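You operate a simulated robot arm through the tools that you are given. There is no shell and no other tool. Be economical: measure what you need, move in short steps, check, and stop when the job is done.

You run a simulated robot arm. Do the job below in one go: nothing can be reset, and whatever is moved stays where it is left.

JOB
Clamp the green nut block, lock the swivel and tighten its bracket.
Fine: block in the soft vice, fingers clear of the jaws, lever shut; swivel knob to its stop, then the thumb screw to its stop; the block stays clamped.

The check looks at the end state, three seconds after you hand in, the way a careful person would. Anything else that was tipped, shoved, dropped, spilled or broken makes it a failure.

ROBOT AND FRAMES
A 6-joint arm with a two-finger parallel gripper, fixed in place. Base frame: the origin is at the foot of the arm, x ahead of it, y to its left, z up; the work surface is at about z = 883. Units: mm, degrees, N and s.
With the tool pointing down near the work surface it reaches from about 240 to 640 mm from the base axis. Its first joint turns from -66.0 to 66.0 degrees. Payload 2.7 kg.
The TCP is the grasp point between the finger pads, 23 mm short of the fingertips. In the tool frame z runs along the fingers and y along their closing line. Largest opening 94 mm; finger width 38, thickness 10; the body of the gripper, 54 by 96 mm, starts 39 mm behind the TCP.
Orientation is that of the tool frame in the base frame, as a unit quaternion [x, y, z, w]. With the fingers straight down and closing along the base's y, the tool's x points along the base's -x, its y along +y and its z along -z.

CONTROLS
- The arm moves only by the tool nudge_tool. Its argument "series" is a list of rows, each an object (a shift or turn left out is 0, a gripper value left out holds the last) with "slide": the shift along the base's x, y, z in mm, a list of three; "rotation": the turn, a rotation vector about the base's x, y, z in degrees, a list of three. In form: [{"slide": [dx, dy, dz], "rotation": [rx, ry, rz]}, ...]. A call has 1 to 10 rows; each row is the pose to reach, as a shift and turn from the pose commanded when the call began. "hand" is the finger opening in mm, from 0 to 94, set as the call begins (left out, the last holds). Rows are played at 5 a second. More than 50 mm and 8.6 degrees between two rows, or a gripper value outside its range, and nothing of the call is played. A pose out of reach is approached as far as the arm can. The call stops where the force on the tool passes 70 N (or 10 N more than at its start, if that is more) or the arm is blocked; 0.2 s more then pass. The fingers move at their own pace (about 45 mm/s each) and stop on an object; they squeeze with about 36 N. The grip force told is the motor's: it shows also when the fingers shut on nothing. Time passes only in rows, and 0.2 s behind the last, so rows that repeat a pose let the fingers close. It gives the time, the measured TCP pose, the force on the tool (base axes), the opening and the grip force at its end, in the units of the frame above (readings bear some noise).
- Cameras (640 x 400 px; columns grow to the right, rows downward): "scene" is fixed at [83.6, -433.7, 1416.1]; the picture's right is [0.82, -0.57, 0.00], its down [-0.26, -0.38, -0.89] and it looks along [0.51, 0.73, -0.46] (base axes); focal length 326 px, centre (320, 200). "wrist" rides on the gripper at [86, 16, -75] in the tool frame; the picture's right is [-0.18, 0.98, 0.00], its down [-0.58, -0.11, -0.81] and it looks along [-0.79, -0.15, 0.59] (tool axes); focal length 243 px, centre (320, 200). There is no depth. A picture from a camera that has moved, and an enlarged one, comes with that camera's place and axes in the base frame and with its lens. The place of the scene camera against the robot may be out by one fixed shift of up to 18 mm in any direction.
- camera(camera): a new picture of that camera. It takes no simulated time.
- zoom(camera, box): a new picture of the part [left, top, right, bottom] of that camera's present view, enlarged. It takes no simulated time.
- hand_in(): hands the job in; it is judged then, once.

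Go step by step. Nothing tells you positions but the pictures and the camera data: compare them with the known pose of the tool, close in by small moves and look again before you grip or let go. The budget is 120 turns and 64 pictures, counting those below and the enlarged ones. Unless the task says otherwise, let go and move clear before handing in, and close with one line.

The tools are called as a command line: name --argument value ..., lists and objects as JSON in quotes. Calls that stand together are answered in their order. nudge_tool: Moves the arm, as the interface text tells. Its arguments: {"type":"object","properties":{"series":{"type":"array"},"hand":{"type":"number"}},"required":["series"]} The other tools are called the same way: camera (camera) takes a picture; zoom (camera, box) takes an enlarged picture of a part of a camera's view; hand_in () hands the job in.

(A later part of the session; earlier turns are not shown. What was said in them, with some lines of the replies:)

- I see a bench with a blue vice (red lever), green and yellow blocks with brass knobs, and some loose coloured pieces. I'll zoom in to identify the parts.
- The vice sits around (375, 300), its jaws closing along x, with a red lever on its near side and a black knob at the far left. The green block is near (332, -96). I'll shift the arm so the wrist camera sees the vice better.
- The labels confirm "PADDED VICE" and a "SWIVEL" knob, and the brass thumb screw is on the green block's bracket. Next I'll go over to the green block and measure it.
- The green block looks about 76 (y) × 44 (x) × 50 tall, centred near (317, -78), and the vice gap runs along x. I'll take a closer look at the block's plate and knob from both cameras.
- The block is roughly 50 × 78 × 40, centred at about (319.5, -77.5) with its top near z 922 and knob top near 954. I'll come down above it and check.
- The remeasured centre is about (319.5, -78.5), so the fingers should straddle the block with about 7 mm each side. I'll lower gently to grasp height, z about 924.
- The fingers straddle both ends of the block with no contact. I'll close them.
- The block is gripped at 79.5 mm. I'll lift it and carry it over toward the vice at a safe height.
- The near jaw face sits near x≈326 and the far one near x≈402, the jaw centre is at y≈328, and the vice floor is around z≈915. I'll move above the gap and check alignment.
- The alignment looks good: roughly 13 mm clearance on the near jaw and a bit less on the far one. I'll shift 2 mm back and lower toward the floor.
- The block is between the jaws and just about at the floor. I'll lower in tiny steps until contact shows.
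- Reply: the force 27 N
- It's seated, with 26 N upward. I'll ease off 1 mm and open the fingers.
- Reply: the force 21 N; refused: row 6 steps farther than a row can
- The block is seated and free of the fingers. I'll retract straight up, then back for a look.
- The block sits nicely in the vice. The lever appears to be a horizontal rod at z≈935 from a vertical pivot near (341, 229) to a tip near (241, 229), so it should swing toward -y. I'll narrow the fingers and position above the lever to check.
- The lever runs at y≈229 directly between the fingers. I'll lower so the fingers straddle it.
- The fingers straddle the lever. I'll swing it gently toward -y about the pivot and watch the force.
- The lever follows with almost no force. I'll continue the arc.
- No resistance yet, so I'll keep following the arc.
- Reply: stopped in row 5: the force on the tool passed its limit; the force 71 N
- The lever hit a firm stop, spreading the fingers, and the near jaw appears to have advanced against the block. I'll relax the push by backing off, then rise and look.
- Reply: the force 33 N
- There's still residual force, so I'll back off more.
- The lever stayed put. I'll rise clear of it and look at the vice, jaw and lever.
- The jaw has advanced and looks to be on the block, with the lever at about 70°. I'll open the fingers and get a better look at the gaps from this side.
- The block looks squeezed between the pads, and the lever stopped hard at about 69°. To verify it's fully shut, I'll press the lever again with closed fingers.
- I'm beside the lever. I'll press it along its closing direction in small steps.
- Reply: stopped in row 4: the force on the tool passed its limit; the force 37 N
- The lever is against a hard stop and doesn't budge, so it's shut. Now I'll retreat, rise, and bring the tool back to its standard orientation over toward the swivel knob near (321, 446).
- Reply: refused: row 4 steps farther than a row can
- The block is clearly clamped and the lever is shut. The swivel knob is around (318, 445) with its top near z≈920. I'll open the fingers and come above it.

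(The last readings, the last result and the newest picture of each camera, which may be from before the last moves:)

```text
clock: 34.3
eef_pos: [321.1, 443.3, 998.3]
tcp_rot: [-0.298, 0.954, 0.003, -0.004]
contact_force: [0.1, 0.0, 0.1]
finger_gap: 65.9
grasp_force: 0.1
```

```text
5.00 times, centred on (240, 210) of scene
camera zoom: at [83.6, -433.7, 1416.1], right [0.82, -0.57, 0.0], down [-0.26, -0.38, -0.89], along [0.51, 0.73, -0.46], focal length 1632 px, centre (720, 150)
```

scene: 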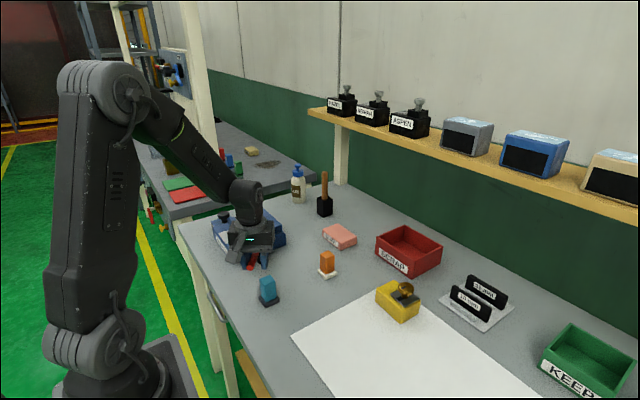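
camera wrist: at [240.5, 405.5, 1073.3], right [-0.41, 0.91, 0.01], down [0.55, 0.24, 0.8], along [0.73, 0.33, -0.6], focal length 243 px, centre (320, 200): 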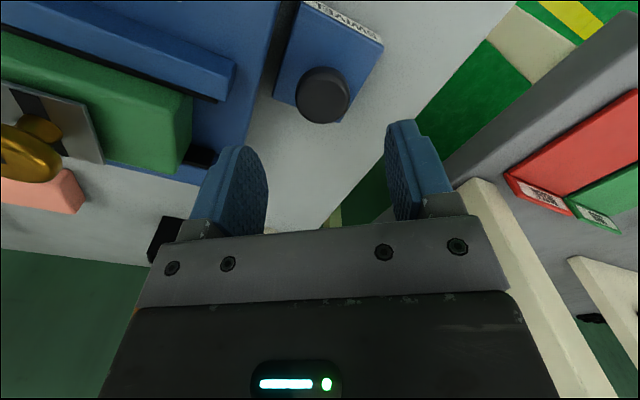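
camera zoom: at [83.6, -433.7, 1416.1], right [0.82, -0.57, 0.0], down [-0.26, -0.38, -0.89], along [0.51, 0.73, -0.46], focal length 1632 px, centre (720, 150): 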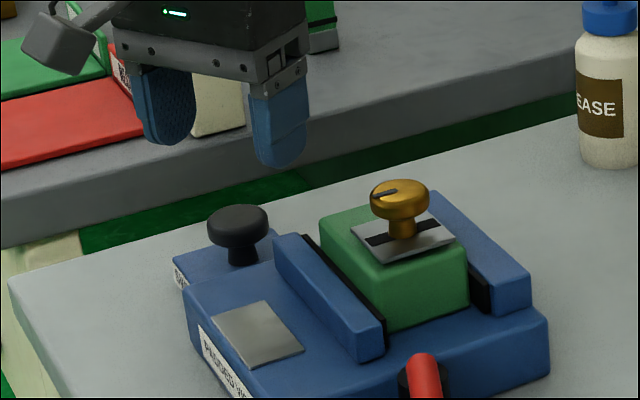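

The knob head is about 36 mm across, centred near (317.5, 444), with the vice body edge close by at y≈402. I'll narrow the fingers to 50, turn a bit for clearance and lower to just above it.

nudge_tool --hand 50 --series '[{"slide": [-2, 0.5, -10], "rotation": [0, 0, 8.4]}, {"slide": [-3.5, 0.7, -25], "rotation": [0, 0, 16.8]}, {"slide": [-3.5, 0.7, -42], "rotation": [0, 0, 25]}, {"slide": [-3.5, 0.7, -42], "rotation": [0, 0, 25]}]'

camera --camera "wrist"

zoom --camera "scene" --box '[190, 190, 270, 250]'

```text
clock: 35.3
eef_pos: [318.4, 443.6, 957.7]
tcp_rot: [-0.498, 0.867, 0.002, -0.004]
contact_force: [-1.2, 0.2, 0.3]
finger_gap: 50.2
grasp_force: 0.0
```

```text
20 pictures are left
camera wrist: at [261.3, 376.6, 1032.2], right [-0.76, 0.65, 0.01], down [0.39, 0.45, 0.8], along [0.52, 0.61, -0.6], focal length 243 px, centre (320, 200)
```

wrist: 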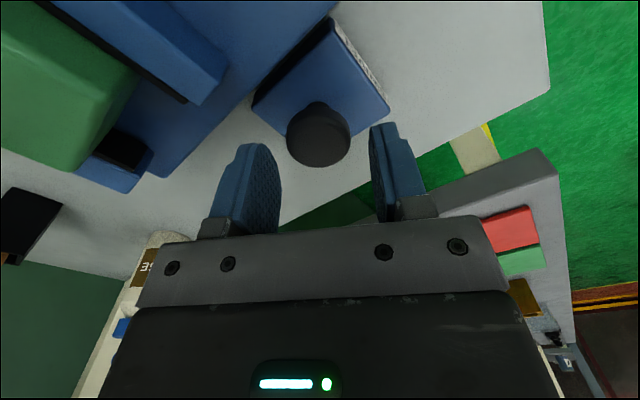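

```text
6.67 times, centred on (230, 220) of scene
camera zoom: at [83.6, -433.7, 1416.1], right [0.82, -0.57, 0.0], down [-0.26, -0.38, -0.89], along [0.51, 0.73, -0.46], focal length 2176 px, centre (920, 67)
```

zoom: 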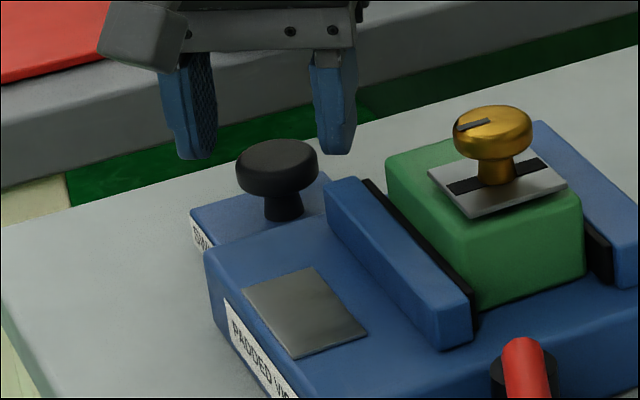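

The knob is centred between the fingers in both views. I'll lower to z≈922 around it.

nudge_tool --series '[{"slide": [0, 0, -12]}, {"slide": [0, 0, -24]}, {"slide": [0, 0, -32]}, {"slide": [0, 0, -36]}, {"slide": [0, 0, -36]}]'

nudge_tool --hand 20 --series '[{"slide": [0, 0, 0]}, {"slide": [0, 0, 0]}, {"slide": [0, 0, 0]}, {"slide": [0, 0, 0]}]'

zoom --camera "scene" --box '[190, 190, 270, 250]'

```text
clock: 36.5
eef_pos: [317.4, 444.4, 923.8]
tcp_rot: [-0.498, 0.867, 0.003, -0.002]
contact_force: [-10.1, -16.3, 32.4]
finger_gap: 49.9
grasp_force: 0.2
```

```text
clock: 37.5
eef_pos: [318.9, 442.2, 923.4]
tcp_rot: [-0.499, 0.867, 0.003, 0.001]
contact_force: [16.5, -13.8, 31.5]
finger_gap: 35.5
grasp_force: 45.1
```

```text
6.67 times, centred on (230, 220) of scene
camera zoom: at [83.7, -434.5, 1415.8], right [0.82, -0.57, 0.0], down [-0.26, -0.38, -0.89], along [0.51, 0.73, -0.46], focal length 2176 px, centre (920, 67)
```

zoom: 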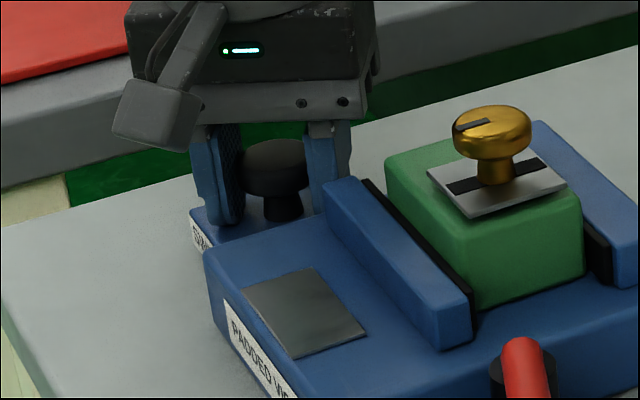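

The fingertips touched the swivel's plate (32 N). I'll open, rise 3 mm and regrip cleanly.

nudge_tool --hand 50 --series '[{"slide": [0, 0, 0]}, {"slide": [0, 0, 2]}, {"slide": [0, 0, 4.5]}, {"slide": [0, 0, 4.5]}]'

nudge_tool --hand 25 --series '[{"slide": [0, 0, 0]}, {"slide": [0, 0, 0]}, {"slide": [0, 0, 0]}, {"slide": [0, 0, 0]}]'

```text
clock: 38.5
eef_pos: [316.9, 442.8, 923.2]
tcp_rot: [-0.497, 0.868, 0.002, -0.006]
contact_force: [-3.8, 2.4, 9.0]
finger_gap: 48.1
grasp_force: 0.2
```

```text
clock: 39.5
eef_pos: [318.5, 441.3, 923.0]
tcp_rot: [-0.497, 0.868, 0.001, -0.006]
contact_force: [13.0, -17.5, -2.3]
finger_gap: 35.4
grasp_force: 45.0
```

It's gripped on the knob at 35.4 mm. I'll relieve the small side load and try turning clockwise.

nudge_tool --series '[{"slide": [1.5, -2, 0]}, {"slide": [1.5, -2, 0], "rotation": [0, 0, -7]}, {"slide": [1.5, -2, 0], "rotation": [0, 0, -14]}, {"slide": [1.5, -2, 0], "rotation": [0, 0, -21]}, {"slide": [1.5, -2, 0], "rotation": [0, 0, -21]}]'

zoom --camera "wrist" --box '[200, 40, 440, 220]'

```text
clock: 40.7
eef_pos: [317.6, 443.3, 923.1]
tcp_rot: [-0.331, 0.944, 0.004, -0.005]
contact_force: [-17.7, -11.8, -5.5]
finger_gap: 35.4
grasp_force: 44.5
```

```text
2.22 times, centred on (320, 130) of wrist
camera zoom: at [240.2, 400.5, 998.8], right [-0.47, 0.88, 0.01], down [0.53, 0.28, 0.8], along [0.7, 0.38, -0.6], focal length 539 px, centre (320, 356)
```

zoom: 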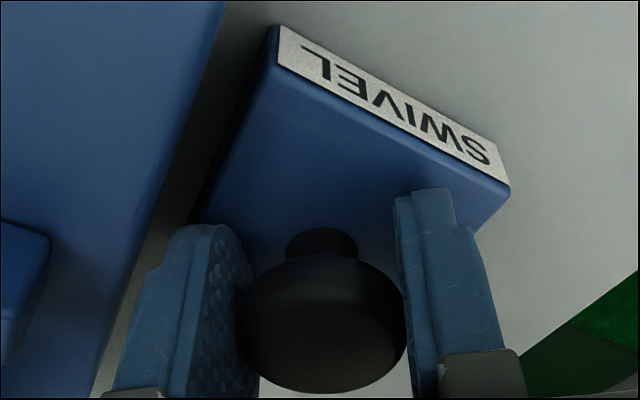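

It's turning without stalling. I'll continue clockwise with a small recentring.

nudge_tool --series '[{"slide": [-1.2, -0.8, 0], "rotation": [0, 0, -8]}, {"slide": [-1.2, -0.8, 0], "rotation": [0, 0, -16]}, {"slide": [-1.2, -0.8, 0], "rotation": [0, 0, -24]}, {"slide": [-1.2, -0.8, 0], "rotation": [0, 0, -32]}, {"slide": [-1.2, -0.8, 0], "rotation": [0, 0, -40]}, {"slide": [-1.2, -0.8, 0], "rotation": [0, 0, -40]}]'

zoom --camera "wrist" --box '[200, 40, 440, 220]'

```text
clock: 42.1
eef_pos: [316.2, 444.9, 922.3]
tcp_rot: [0.011, 1.0, 0.007, -0.002]
contact_force: [-5.3, 33.1, -27.7]
finger_gap: 35.3
grasp_force: 45.8
```

```text
2.22 times, centred on (320, 130) of wrist
camera zoom: at [230.3, 461.2, 998.4], right [0.21, 0.98, 0.01], down [0.58, -0.13, 0.8], along [0.79, -0.16, -0.6], focal length 539 px, centre (320, 356)
```

zoom: 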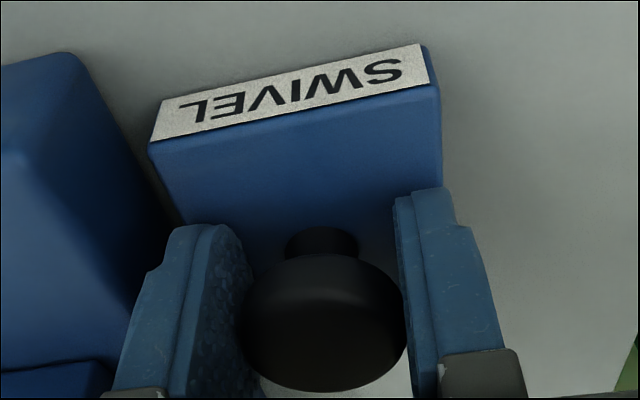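

It's still turning freely and drawing slightly down. I'll continue clockwise, easing the side load.

nudge_tool --series '[{"slide": [0, 2, -1.5], "rotation": [0, 0, -4]}, {"slide": [0, 2.5, -1.5], "rotation": [0, 0, -12]}, {"slide": [0, 2.5, -1.5], "rotation": [0, 0, -20]}, {"slide": [0, 2.5, -1.5], "rotation": [0, 0, -28]}, {"slide": [0, 2.5, -1.5], "rotation": [0, 0, -36]}, {"slide": [0, 2.5, -1.5], "rotation": [0, 0, -36]}]'

```text
clock: 43.5
eef_pos: [317.5, 446.9, 923.8]
tcp_rot: [0.32, 0.948, 0.007, 0.001]
contact_force: [-9.1, 24.1, 6.4]
finger_gap: 35.4
grasp_force: 45.1
```

97° turned so far with no stall. Continuing.

nudge_tool --series '[{"slide": [-0.8, 2, 0], "rotation": [0, 0, -8]}, {"slide": [-0.8, 2, 0], "rotation": [0, 0, -16]}, {"slide": [-0.8, 2, 0], "rotation": [0, 0, -24]}, {"slide": [-0.8, 2, 0], "rotation": [0, 0, -32]}, {"slide": [-0.8, 2, 0], "rotation": [0, 0, -40]}, {"slide": [-0.8, 2, 0], "rotation": [0, 0, -40]}]'

zoom --camera "scene" --box '[190, 190, 290, 250]'

```text
clock: 44.9
eef_pos: [318.7, 448.2, 922.6]
tcp_rot: [0.626, 0.78, 0.009, 0.002]
contact_force: [20.6, 20.3, 5.0]
finger_gap: 35.2
grasp_force: 44.9
```

```text
6.40 times, centred on (240, 220) of scene
camera zoom: at [84.0, -433.2, 1416.2], right [0.82, -0.57, 0.0], down [-0.26, -0.38, -0.89], along [0.51, 0.73, -0.46], focal length 2089 px, centre (832, 72)
```

zoom: 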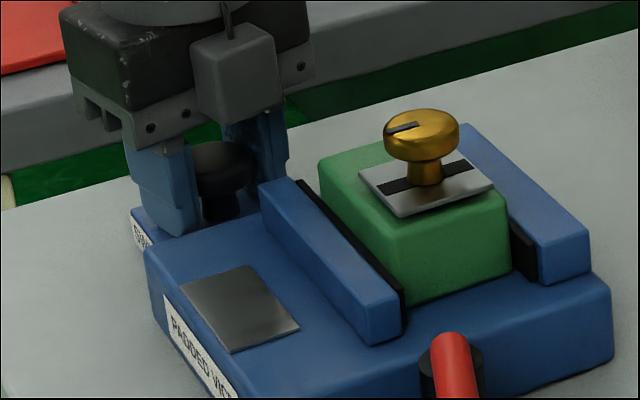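

The scene view looks odd with the camera housing, so I'll check with the wrist view before continuing.

camera --camera "wrist"

```text
14 pictures are left
camera wrist: at [314.9, 533.9, 998.9], right [1.0, 0.03, 0.01], down [0.01, -0.6, 0.8], along [0.03, -0.8, -0.6], focal length 243 px, centre (320, 200)
```

wrist: 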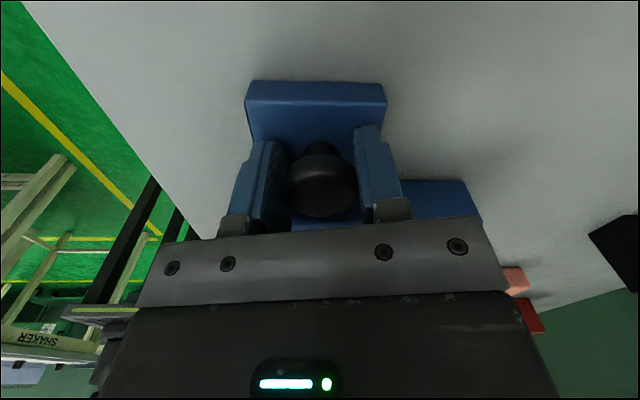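

The grip is still sound: 137° turned. I'll carry on clockwise to look for the stop.

nudge_tool --series '[{"slide": [1.5, 0.5, 0], "rotation": [0, 0, -8]}, {"slide": [1.5, 0.5, 0], "rotation": [0, 0, -16]}, {"slide": [1.5, 0.5, 0], "rotation": [0, 0, -24]}, {"slide": [1.5, 0.5, 0], "rotation": [0, 0, -32]}, {"slide": [1.5, 0.5, 0], "rotation": [0, 0, -40]}, {"slide": [1.5, 0.5, 0], "rotation": [0, 0, -48]}, {"slide": [1.5, 0.5, 0], "rotation": [0, 0, -48]}]'

```text
clock: 46.2
eef_pos: [320.7, 447.4, 922.9]
tcp_rot: [0.842, 0.54, -0.001, -0.017]
contact_force: [-6.4, 6.1, 0.3]
finger_gap: 35.2
grasp_force: 45.1
out of reach, approached as far as the arm can: row 5, 6
stopped in row 6: the force on the tool passed its limit (the readings are from after the stop); the commanded pose is now the measured one
```

I reached the wrist's limit at about 174° of turning. To be sure of the stop, I'll release, lift, wind back and take another clockwise turn.

nudge_tool --hand 50 --series '[{"slide": [0, 0, 0]}, {"slide": [0, 0, 0]}, {"slide": [-1, -2, 10]}, {"slide": [-2, -3, 25]}, {"slide": [-2, -3, 36], "rotation": [0, 0, 8]}, {"slide": [-2, -3, 36], "rotation": [0, 0, 16]}, {"slide": [-2, -3, 36], "rotation": [0, 0, 24]}, {"slide": [-2, -3, 36], "rotation": [0, 0, 32]}, {"slide": [-2, -3, 36], "rotation": [0, 0, 40]}, {"slide": [-2, -3, 36], "rotation": [0, 0, 48]}]'

zoom --camera "scene" --box '[190, 180, 270, 240]'

```text
clock: 48.4
eef_pos: [319.7, 443.2, 959.1]
tcp_rot: [0.55, 0.835, -0.007, -0.015]
contact_force: [-0.4, -0.1, 0.1]
finger_gap: 50.0
grasp_force: 0.1
```

```text
6.67 times, centred on (230, 210) of scene
camera zoom: at [83.6, -433.7, 1416.1], right [0.82, -0.57, 0.0], down [-0.26, -0.38, -0.89], along [0.51, 0.73, -0.46], focal length 2176 px, centre (920, 133)
```

zoom: 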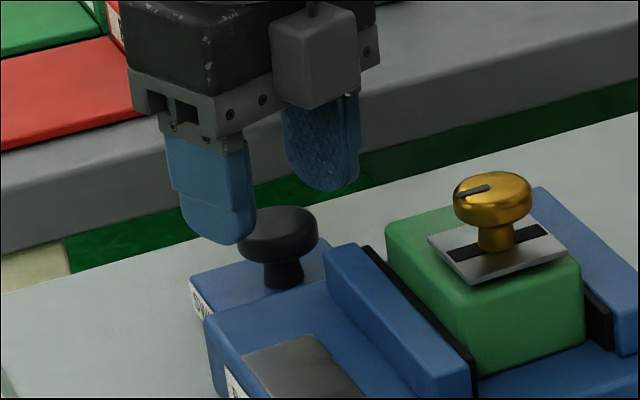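

I'll keep winding the open gripper back to the starting angle.

nudge_tool --series '[{"rotation": [0.1, -0.1, 8.4]}, {"rotation": [0.2, -0.2, 16.8]}, {"rotation": [0.4, -0.3, 25.2]}, {"rotation": [0.5, -0.3, 33.6]}, {"rotation": [0.6, -0.4, 42]}, {"rotation": [0.8, -0.5, 50.4]}, {"rotation": [0.9, -0.6, 58.8]}, {"rotation": [1.0, -0.7, 67.2]}, {"rotation": [1.1, -0.8, 75.6]}, {"rotation": [1.2, -0.8, 84]}]'

nudge_tool --series '[{"rotation": [0.1, -0.1, 8.4]}, {"rotation": [0.2, -0.2, 16.8]}, {"rotation": [0.4, -0.3, 25.2]}, {"rotation": [0.5, -0.3, 33.6]}, {"rotation": [0.6, -0.4, 42]}, {"rotation": [0.6, -0.4, 42]}]'

```text
clock: 50.6
eef_pos: [321.2, 444.4, 960.4]
tcp_rot: [-0.151, 0.988, -0.003, -0.006]
contact_force: [-0.3, 0.4, 0.5]
finger_gap: 50.0
grasp_force: 0.0
```

```text
clock: 52.0
eef_pos: [319.4, 443.4, 959.8]
tcp_rot: [-0.495, 0.869, -0.001, 0.0]
contact_force: [0.5, -0.1, -0.7]
finger_gap: 50.2
grasp_force: 0.1
```

Back at the start angle and level. I'll lower, regrip, and take the second clockwise turn.

nudge_tool --series '[{"slide": [-1, 0.5, -12]}, {"slide": [-1, 0.5, -24]}, {"slide": [-1, 0.5, -34]}, {"slide": [-1, 0.5, -34]}]'

nudge_tool --hand 25 --series '[{"slide": [0, 0, 0]}, {"slide": [0, 0, 0]}, {"slide": [0, 0, 0]}, {"slide": [0, 0, 0]}]'

nudge_tool --series '[{"rotation": [0, 0, -8]}, {"rotation": [0, 0, -16]}, {"rotation": [0, 0, -16]}]'

```text
clock: 53.0
eef_pos: [319.9, 442.5, 924.6]
tcp_rot: [-0.494, 0.869, -0.001, 0.0]
contact_force: [0.1, -0.3, -0.3]
finger_gap: 50.2
grasp_force: 0.1
```

```text
clock: 54.0
eef_pos: [319.6, 444.5, 924.2]
tcp_rot: [-0.494, 0.869, 0.001, 0.0]
contact_force: [-13.0, 8.1, -1.6]
finger_gap: 35.0
grasp_force: 45.0
```

```text
clock: 54.8
eef_pos: [318.3, 444.3, 925.3]
tcp_rot: [-0.368, 0.93, -0.002, -0.001]
contact_force: [-16.6, 6.3, -10.2]
finger_gap: 35.2
grasp_force: 45.8
```

I'll recentre slightly and continue the turn.

nudge_tool --series '[{"slide": [-1.2, 0.6, 0], "rotation": [0, 0, -8]}, {"slide": [-1.2, 0.6, 0], "rotation": [0, 0, -16]}, {"slide": [-1.2, 0.6, 0], "rotation": [0, 0, -24]}, {"slide": [-1.2, 0.6, 0], "rotation": [0, 0, -32]}, {"slide": [-1.2, 0.6, 0], "rotation": [0, 0, -40]}, {"slide": [-1.2, 0.6, 0], "rotation": [0, 0, -48]}, {"slide": [-1.2, 0.6, 0], "rotation": [0, 0, -56]}, {"slide": [-1.2, 0.6, 0], "rotation": [0, 0, -64]}, {"slide": [-1.2, 0.6, 0], "rotation": [0, 0, -72]}, {"slide": [-1.2, 0.6, 0], "rotation": [0, 0, -80]}]'

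nudge_tool --series '[{"rotation": [0, 0, -8]}, {"rotation": [0, 0, -16]}, {"rotation": [0, 0, -24]}, {"rotation": [0, 0, -32]}, {"rotation": [0, 0, -40]}, {"rotation": [0, 0, -48]}, {"rotation": [0, 0, -56]}, {"rotation": [0, 0, -64]}]'

```text
clock: 57.0
eef_pos: [321.0, 445.3, 925.9]
tcp_rot: [0.317, 0.948, 0.0, 0.0]
contact_force: [5.0, 14.0, -2.8]
finger_gap: 35.5
grasp_force: 44.6
```

```text
clock: 58.8
eef_pos: [319.9, 442.1, 926.6]
tcp_rot: [0.772, 0.636, 0.0, 0.0]
contact_force: [21.1, 1.6, -1.4]
finger_gap: 35.4
grasp_force: 45.4
```

About 330° of clockwise turning altogether. I'll release, lift, and look closely at the knob for any index mark so I can tell whether it still turns.

nudge_tool --hand 50 --series '[{"slide": [0, 0, 0]}, {"slide": [0, 0, 0]}, {"slide": [0, 0, 10]}, {"slide": [0, 0, 35]}, {"slide": [0, 0, 70]}, {"slide": [0, 0, 70], "rotation": [0, 0, 8]}]'

zoom --camera "wrist" --box '[250, 20, 390, 110]'

zoom --camera "scene" --box '[212, 202, 244, 226]'

```text
clock: 60.2
eef_pos: [316.9, 443.5, 997.1]
tcp_rot: [0.724, 0.69, 0.0, 0.0]
contact_force: [0.1, -1.2, -0.8]
finger_gap: 49.9
grasp_force: 0.1
```

```text
4.44 times, centred on (320, 65) of wrist
camera zoom: at [337.4, 528.4, 1071.3], right [0.97, -0.23, 0.0], down [-0.14, -0.58, 0.81], along [-0.19, -0.78, -0.59], focal length 1078 px, centre (320, 800)
```

zoom: 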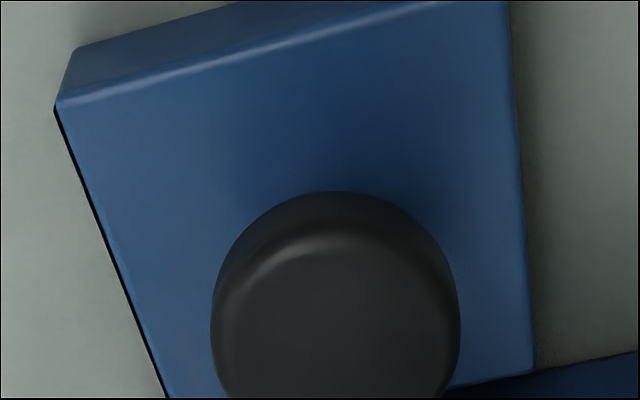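

```text
16.00 times, centred on (228, 214) of scene
camera zoom: at [83.6, -433.7, 1416.1], right [0.82, -0.57, 0.0], down [-0.26, -0.38, -0.89], along [0.51, 0.73, -0.46], focal length 5224 px, centre (1792, -24)
```

zoom: 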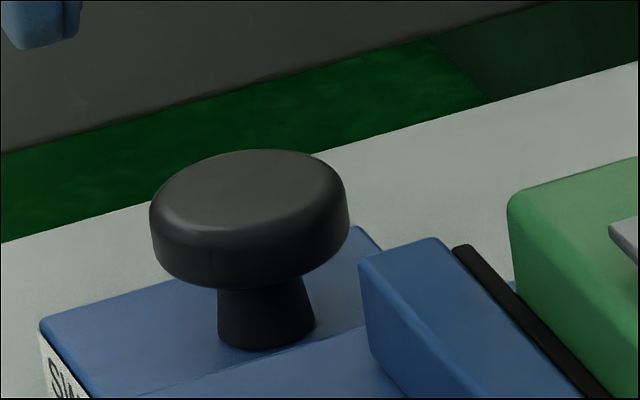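

No mark and no height change, so it's a plain hinged knob. For certainty I'll do one more full clockwise stroke; winding back first with the gripper open and raised.

nudge_tool --series '[{"rotation": [0, 0, 8.4]}, {"rotation": [0, 0, 16.8]}, {"rotation": [0, 0, 25.2]}, {"rotation": [0, 0, 33.6]}, {"rotation": [0, 0, 42]}, {"rotation": [0, 0, 50.4]}, {"rotation": [0, 0, 58.8]}, {"rotation": [0, 0, 67.2]}, {"rotation": [0, 0, 75.6]}, {"rotation": [0, 0, 84]}]'

nudge_tool --series '[{"rotation": [0, 0, 8.4]}, {"rotation": [0, 0, 16.8]}, {"rotation": [0, 0, 25.2]}, {"rotation": [0, 0, 33.6]}, {"rotation": [0, 0, 42]}, {"rotation": [0, 0, 50.4]}, {"rotation": [0, 0, 58.8]}, {"rotation": [0, 0, 67.2]}, {"slide": [0, 0, 0], "rotation": [0, 0, 68.8]}, {"rotation": [0, 0, 68.8]}]'

```text
clock: 62.4
eef_pos: [317.5, 444.2, 995.8]
tcp_rot: [0.075, 0.997, -0.001, 0.0]
contact_force: [0.1, -0.1, -0.1]
finger_gap: 50.1
grasp_force: 0.0
```

```text
clock: 64.6
eef_pos: [318.3, 445.1, 995.8]
tcp_rot: [-0.501, 0.865, -0.001, 0.0]
contact_force: [0.0, -0.1, 0.4]
finger_gap: 50.1
grasp_force: 0.0
```

nudge_tool --series '[{"slide": [0, 0, -25]}, {"slide": [0, 0, -50]}, {"slide": [0, 0, -62]}, {"slide": [0, 0, -70.5]}, {"slide": [0, 0, -70.5]}]'

nudge_tool --hand 25 --series '[{"slide": [0, 0, 0]}, {"slide": [0, 0, 0]}, {"slide": [0, 0, 0]}, {"slide": [0, 0, 0], "rotation": [0, 0, -8]}, {"slide": [0, 0, 0], "rotation": [0, 0, -16]}, {"slide": [0, 0, 0], "rotation": [0, 0, -24]}, {"slide": [0, 0, 0], "rotation": [0, 0, -32]}, {"slide": [0, 0, 0], "rotation": [0, 0, -40]}, {"slide": [0, 0, 0], "rotation": [0, 0, -48]}, {"slide": [0, 0, 0], "rotation": [0, 0, -56]}]'

nudge_tool --series '[{"rotation": [0, 0, -8]}, {"rotation": [0, 0, -16]}, {"rotation": [0, 0, -24]}, {"rotation": [0, 0, -32]}, {"rotation": [0, 0, -40]}, {"rotation": [0, 0, -48]}, {"rotation": [0, 0, -56]}, {"rotation": [0, 0, -64]}, {"rotation": [0, 0, -72]}, {"rotation": [0, 0, -80]}]'

```text
clock: 65.8
eef_pos: [317.9, 445.3, 925.7]
tcp_rot: [-0.5, 0.866, -0.001, 0.0]
contact_force: [-0.1, -0.3, 0.4]
finger_gap: 49.9
grasp_force: 0.0
```

```text
clock: 68.0
eef_pos: [317.2, 445.8, 925.3]
tcp_rot: [-0.034, 0.999, 0.0, 0.0]
contact_force: [4.1, -9.9, 5.0]
finger_gap: 35.8
grasp_force: 45.3
```

```text
clock: 70.2
eef_pos: [320.6, 445.8, 925.9]
tcp_rot: [0.617, 0.787, 0.002, 0.0]
contact_force: [23.9, 14.4, -3.6]
finger_gap: 35.5
grasp_force: 45.5
```

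About 470° of clockwise turning in total, so the swivel must be at its stop. I'll release, lift clear and wind back while moving toward the thumb screw near (367, 313).

nudge_tool --hand 52 --series '[{"slide": [0, 0, 0]}, {"slide": [0, 0, 0]}, {"slide": [0, 0, 10]}, {"slide": [0, 0, 40]}, {"slide": [0, 0, 80]}, {"slide": [0, 0, 120], "rotation": [0, 0, 8]}, {"slide": [10, -10, 150], "rotation": [0, 0, 16]}, {"slide": [20, -40, 165], "rotation": [0, 0, 24]}, {"slide": [30, -75, 165], "rotation": [0, 0, 32]}, {"slide": [40, -110, 165], "rotation": [0, 0, 40]}]'

nudge_tool --series '[{"slide": [4, -22, 0], "rotation": [0, 0, 8.4]}, {"slide": [4, -22, 0], "rotation": [0, 0, 16.8]}, {"slide": [4, -22, 0], "rotation": [0, 0, 25.2]}, {"slide": [4, -22, 0], "rotation": [0, 0, 33.6]}, {"slide": [4, -22, 0], "rotation": [0, 0, 42]}, {"slide": [4, -22, 0], "rotation": [0, 0, 50.4]}, {"slide": [4, -22, 0], "rotation": [0, 0, 58.8]}, {"slide": [4, -22, 0], "rotation": [0, 0, 67.2]}, {"slide": [4, -22, 0], "rotation": [0, 0, 75.6]}, {"slide": [4, -22, 0], "rotation": [0, 0, 84]}]'

zoom --camera "wrist" --box '[200, 0, 440, 150]'

zoom --camera "scene" --box '[220, 190, 300, 250]'

```text
clock: 72.4
eef_pos: [355.7, 332.3, 1091.1]
tcp_rot: [0.308, 0.951, 0.0, -0.001]
contact_force: [1.3, 0.0, -0.3]
finger_gap: 52.1
grasp_force: 0.0
```

```text
clock: 74.6
eef_pos: [362.3, 313.1, 1090.2]
tcp_rot: [-0.408, 0.913, -0.001, 0.0]
contact_force: [0.5, 0.0, 0.4]
finger_gap: 52.0
grasp_force: 0.0
```

```text
2.67 times, centred on (320, 75) of wrist
camera zoom: at [292.0, 258.2, 1164.2], right [-0.61, 0.79, 0.0], down [0.47, 0.36, 0.81], along [0.64, 0.49, -0.59], focal length 647 px, centre (320, 533)
```

zoom: 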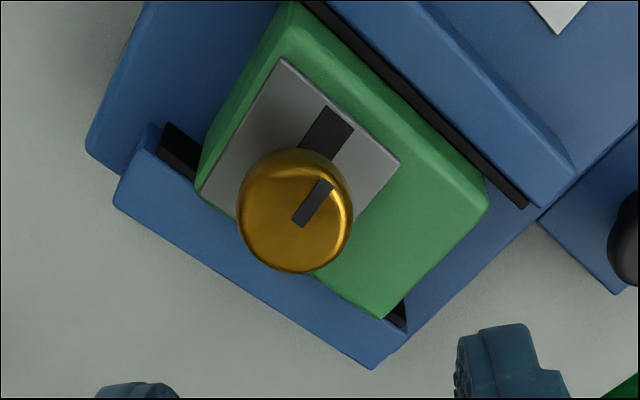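

```text
6.67 times, centred on (260, 220) of scene
camera zoom: at [83.6, -433.7, 1416.1], right [0.82, -0.57, 0.0], down [-0.26, -0.38, -0.89], along [0.51, 0.73, -0.46], focal length 2176 px, centre (720, 67)
```

zoom: 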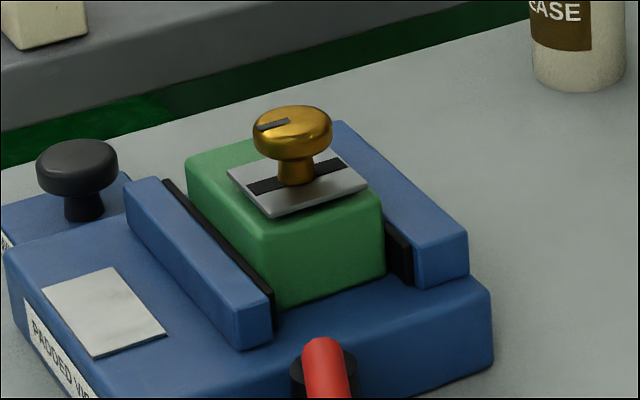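

The thumb screw is near (369, 309) with its top at about z≈988, and its mark points toward -x. I'll descend to just above it and check centring.

nudge_tool --series '[{"slide": [3, -2, -25]}, {"slide": [6.5, -3.5, -50]}, {"slide": [6.5, -3.5, -68]}, {"slide": [6.5, -3.5, -68]}]'

camera --camera "wrist"

```text
clock: 75.6
eef_pos: [368.5, 310.5, 1022.7]
tcp_rot: [-0.406, 0.914, -0.001, 0.0]
contact_force: [-0.3, 0.2, 0.3]
finger_gap: 51.9
grasp_force: 0.1
```

```text
8 pictures are left
camera wrist: at [298.3, 255.8, 1096.7], right [-0.61, 0.79, 0.0], down [0.47, 0.36, 0.81], along [0.64, 0.49, -0.59], focal length 243 px, centre (320, 200)
```

wrist: 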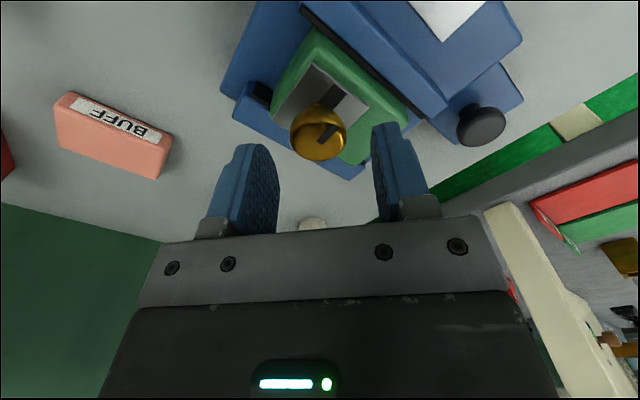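

Centred. I'll lower around the knob, check force, then grip.

nudge_tool --series '[{"slide": [0, -1, -12]}, {"slide": [0, -1, -24]}, {"slide": [0, -1, -32]}, {"slide": [0, -1, -32]}]'

nudge_tool --hand 20 --series '[{"slide": [0, 0, 0]}, {"slide": [0, 0, 0]}, {"slide": [0, 0, 0]}, {"slide": [0, 0, 0]}]'

```text
clock: 76.6
eef_pos: [366.9, 307.5, 990.7]
tcp_rot: [-0.407, 0.913, -0.001, 0.0]
contact_force: [-0.1, -1.4, 1.9]
finger_gap: 52.0
grasp_force: 0.0
```

```text
clock: 77.6
eef_pos: [369.0, 307.5, 990.6]
tcp_rot: [-0.407, 0.913, -0.001, 0.0]
contact_force: [2.0, -0.7, 4.0]
finger_gap: 30.3
grasp_force: 36.5
```

Gripped at 30.3 mm and well centred. I'll turn clockwise, then look at the mark.

nudge_tool --series '[{"rotation": [0, 0, -7]}, {"rotation": [0, 0, -14]}, {"rotation": [0, 0, -21]}, {"rotation": [0, 0, -28]}, {"rotation": [0, 0, -35]}, {"rotation": [0, 0, -42]}, {"rotation": [0, 0, -49]}, {"rotation": [0, 0, -56]}, {"rotation": [0, 0, -63]}, {"rotation": [0, 0, -70]}]'

nudge_tool --series '[{"rotation": [0, 0, -7]}, {"rotation": [0, 0, -14]}, {"rotation": [0, 0, -21]}, {"rotation": [0, 0, -28]}, {"rotation": [0, 0, -35]}, {"rotation": [0, 0, -42]}, {"rotation": [0, 0, -49]}, {"rotation": [0, 0, -56]}, {"rotation": [0, 0, -63]}, {"rotation": [0, 0, -70]}]'

```text
clock: 79.8
eef_pos: [367.7, 309.3, 989.7]
tcp_rot: [0.192, 0.981, 0.001, 0.0]
contact_force: [-4.8, 22.9, 7.9]
finger_gap: 30.6
grasp_force: 36.0
```

```text
clock: 82.0
eef_pos: [370.1, 307.7, 990.4]
tcp_rot: [0.72, 0.694, 0.0, 0.0]
contact_force: [0.8, 8.4, 7.5]
finger_gap: 30.2
grasp_force: 36.4
```

Turned 140° by the tool. I'll release, rise and check how far the mark really moved.

nudge_tool --hand 52 --series '[{"slide": [0, 0, 0]}, {"slide": [0, 0, 0]}, {"slide": [0, 0, 15]}, {"slide": [0, 0, 40]}, {"slide": [0, 0, 70]}, {"slide": [0, 0, 100], "rotation": [0, 0, 8]}]'

zoom --camera "scene" --box '[220, 190, 300, 250]'

```text
clock: 83.4
eef_pos: [368.8, 310.4, 1091.1]
tcp_rot: [0.669, 0.743, 0.0, 0.0]
contact_force: [0.9, 0.5, 0.3]
finger_gap: 52.1
grasp_force: 0.1
```

```text
6.67 times, centred on (260, 220) of scene
camera zoom: at [83.6, -433.7, 1416.1], right [0.82, -0.57, 0.0], down [-0.26, -0.38, -0.89], along [0.51, 0.73, -0.46], focal length 2176 px, centre (720, 67)
```

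zoom: 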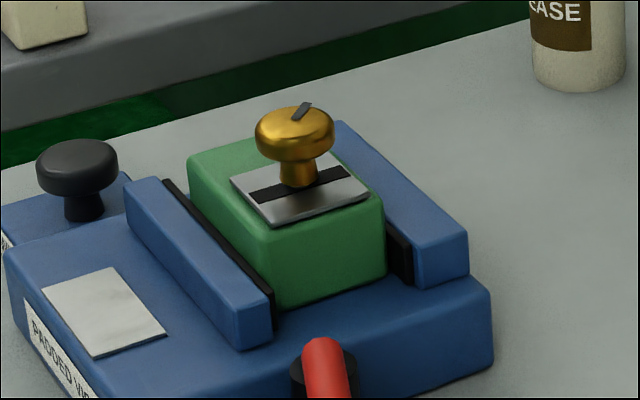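

The mark moved the full 140° clockwise and the bracket plate has come down a little, so clockwise tightens and it hasn't reached its stop. I'll wind back for a second stroke.

nudge_tool --series '[{"rotation": [0, 0, 8.4]}, {"rotation": [0, 0, 16.8]}, {"rotation": [0, 0, 25.2]}, {"rotation": [0, 0, 33.6]}, {"rotation": [0, 0, 42]}, {"rotation": [0, 0, 50.4]}, {"rotation": [0, 0, 58.8]}, {"rotation": [0, 0, 67.2]}, {"rotation": [0, 0, 75.6]}, {"rotation": [0, 0, 84]}]'

nudge_tool --series '[{"slide": [0, -0.5, -20], "rotation": [0, 0, 8.4]}, {"slide": [0, -0.5, -40], "rotation": [0, 0, 16.8]}, {"slide": [0, -0.5, -55], "rotation": [0, 0, 25.2]}, {"slide": [0, -0.5, -65], "rotation": [0, 0, 33.6]}, {"slide": [0, -0.5, -66], "rotation": [0, 0, 42]}, {"slide": [0, -0.5, -66], "rotation": [0, 0, 50.4]}, {"slide": [0, -0.5, -66], "rotation": [0, 0, 58.8]}, {"slide": [0, -0.5, -85], "rotation": [0, 0, 60]}, {"slide": [0, -0.5, -102], "rotation": [0, 0, 60]}, {"slide": [0, -0.5, -102], "rotation": [0, 0, 60]}]'

nudge_tool --hand 20 --series '[{"slide": [0, 0, 0]}, {"slide": [0, 0, 0]}, {"slide": [0, 0, 0]}, {"slide": [0, 0, 0]}]'

```text
clock: 85.6
eef_pos: [368.5, 306.7, 1089.9]
tcp_rot: [-0.001, 1.0, -0.001, 0.0]
contact_force: [0.2, -0.4, 0.4]
finger_gap: 52.0
grasp_force: 0.0
```

```text
clock: 87.8
eef_pos: [368.1, 307.0, 988.4]
tcp_rot: [-0.5, 0.866, 0.0, 0.0]
contact_force: [-0.4, -0.2, 0.4]
finger_gap: 51.7
grasp_force: 0.0
```

```text
clock: 88.8
eef_pos: [368.4, 305.6, 989.5]
tcp_rot: [-0.5, 0.866, -0.001, 0.002]
contact_force: [11.3, -5.6, -0.2]
finger_gap: 30.3
grasp_force: 35.6
```

Gripped again; now the second clockwise stroke.

nudge_tool --series '[{"slide": [0.5, 0.5, 0], "rotation": [0, 0, -8]}, {"slide": [0.5, 0.5, 0], "rotation": [0, 0, -16]}, {"slide": [0.5, 0.5, 0], "rotation": [0, 0, -24]}, {"slide": [0.5, 0.5, 0], "rotation": [0, 0, -32]}, {"slide": [0.5, 0.5, 0], "rotation": [0, 0, -40]}, {"slide": [0.5, 0.5, 0], "rotation": [0, 0, -48]}, {"slide": [0.5, 0.5, 0], "rotation": [0, 0, -56]}, {"slide": [0.5, 0.5, 0], "rotation": [0, 0, -64]}, {"slide": [0.5, 0.5, 0], "rotation": [0, 0, -72]}, {"slide": [0.5, 0.5, 0], "rotation": [0, 0, -80]}]'

nudge_tool --series '[{"rotation": [0, 0, -8]}, {"rotation": [0, 0, -16]}, {"rotation": [0, 0, -24]}, {"rotation": [0, 0, -32]}, {"rotation": [0, 0, -40]}, {"rotation": [0, 0, -48]}, {"rotation": [0, 0, -56]}, {"rotation": [0, 0, -64]}, {"rotation": [0, 0, -72]}, {"rotation": [0, 0, -80]}]'

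nudge_tool --hand 52 --series '[{"slide": [0, 0, 0]}, {"slide": [0, 0, 0]}, {"slide": [0, 0, 15]}, {"slide": [0, 0, 40]}, {"slide": [0, 0, 70]}, {"slide": [0, 0, 100], "rotation": [0, 0, 8]}]'

zoom --camera "scene" --box '[220, 190, 300, 250]'

```text
clock: 91.0
eef_pos: [368.5, 308.8, 989.6]
tcp_rot: [0.175, 0.985, 0.0, 0.001]
contact_force: [0.6, -1.1, -0.4]
finger_gap: 30.5
grasp_force: 36.2
```

```text
clock: 93.2
eef_pos: [368.4, 306.9, 987.8]
tcp_rot: [0.766, 0.642, 0.001, -0.001]
contact_force: [2.7, 0.4, -0.1]
finger_gap: 30.3
grasp_force: 35.7
```

```text
clock: 94.6
eef_pos: [369.9, 307.3, 1088.6]
tcp_rot: [0.719, 0.695, 0.0, -0.001]
contact_force: [1.1, 0.0, 0.0]
finger_gap: 52.1
grasp_force: 0.2
```

```text
6.67 times, centred on (260, 220) of scene
camera zoom: at [83.6, -433.7, 1416.1], right [0.82, -0.57, 0.0], down [-0.26, -0.38, -0.89], along [0.51, 0.73, -0.46], focal length 2176 px, centre (720, 67)
```

zoom: 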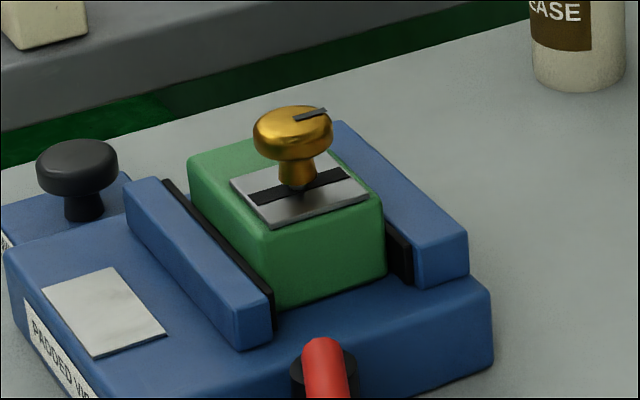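

The mark moved only about 37° more in a 160° stroke, ending at a half turn from its start. So the thumb screw is at its stop and the fingers then slipped. I'll zoom in to verify all is in order.

zoom --camera "scene" --box '[238, 198, 282, 231]'

camera --camera "wrist"

```text
12.12 times, centred on (260, 214) of scene
camera zoom: at [83.6, -433.7, 1416.1], right [0.82, -0.57, 0.0], down [-0.26, -0.38, -0.89], along [0.51, 0.73, -0.46], focal length 3957 px, centre (1047, 24)
```

zoom: 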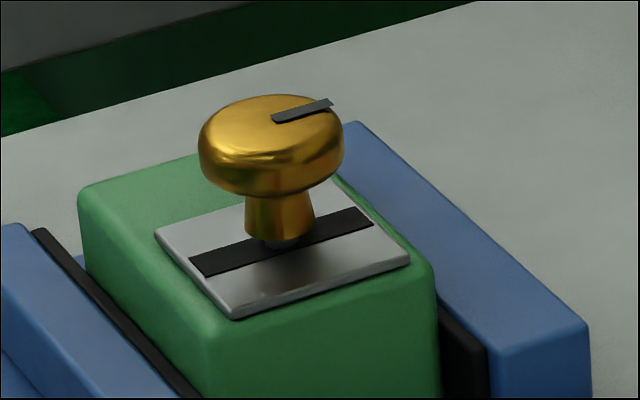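

```text
4 pictures are left
camera wrist: at [388.2, 392.9, 1163.9], right [0.98, -0.22, 0.0], down [-0.13, -0.58, 0.81], along [-0.18, -0.79, -0.59], focal length 243 px, centre (320, 200)
```

wrist: 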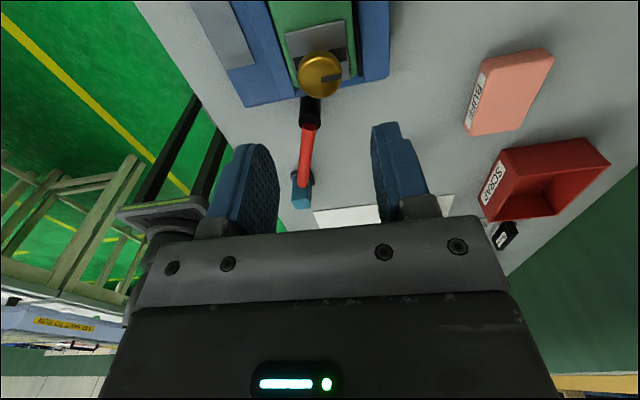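

The block is clamped, the lever shut, the swivel turned to its stop and the bracket tight, with the gripper well clear above. I'll hand in.

hand_in

```text
The job is handed in.
```

The green block is clamped in the vice with the lever against its hard stop. The thumb screw is at its stop after a half turn, confirmed by its mark. I turned the swivel knob about 470° clockwise, but I could not see or feel its stop because the knob has no mark.
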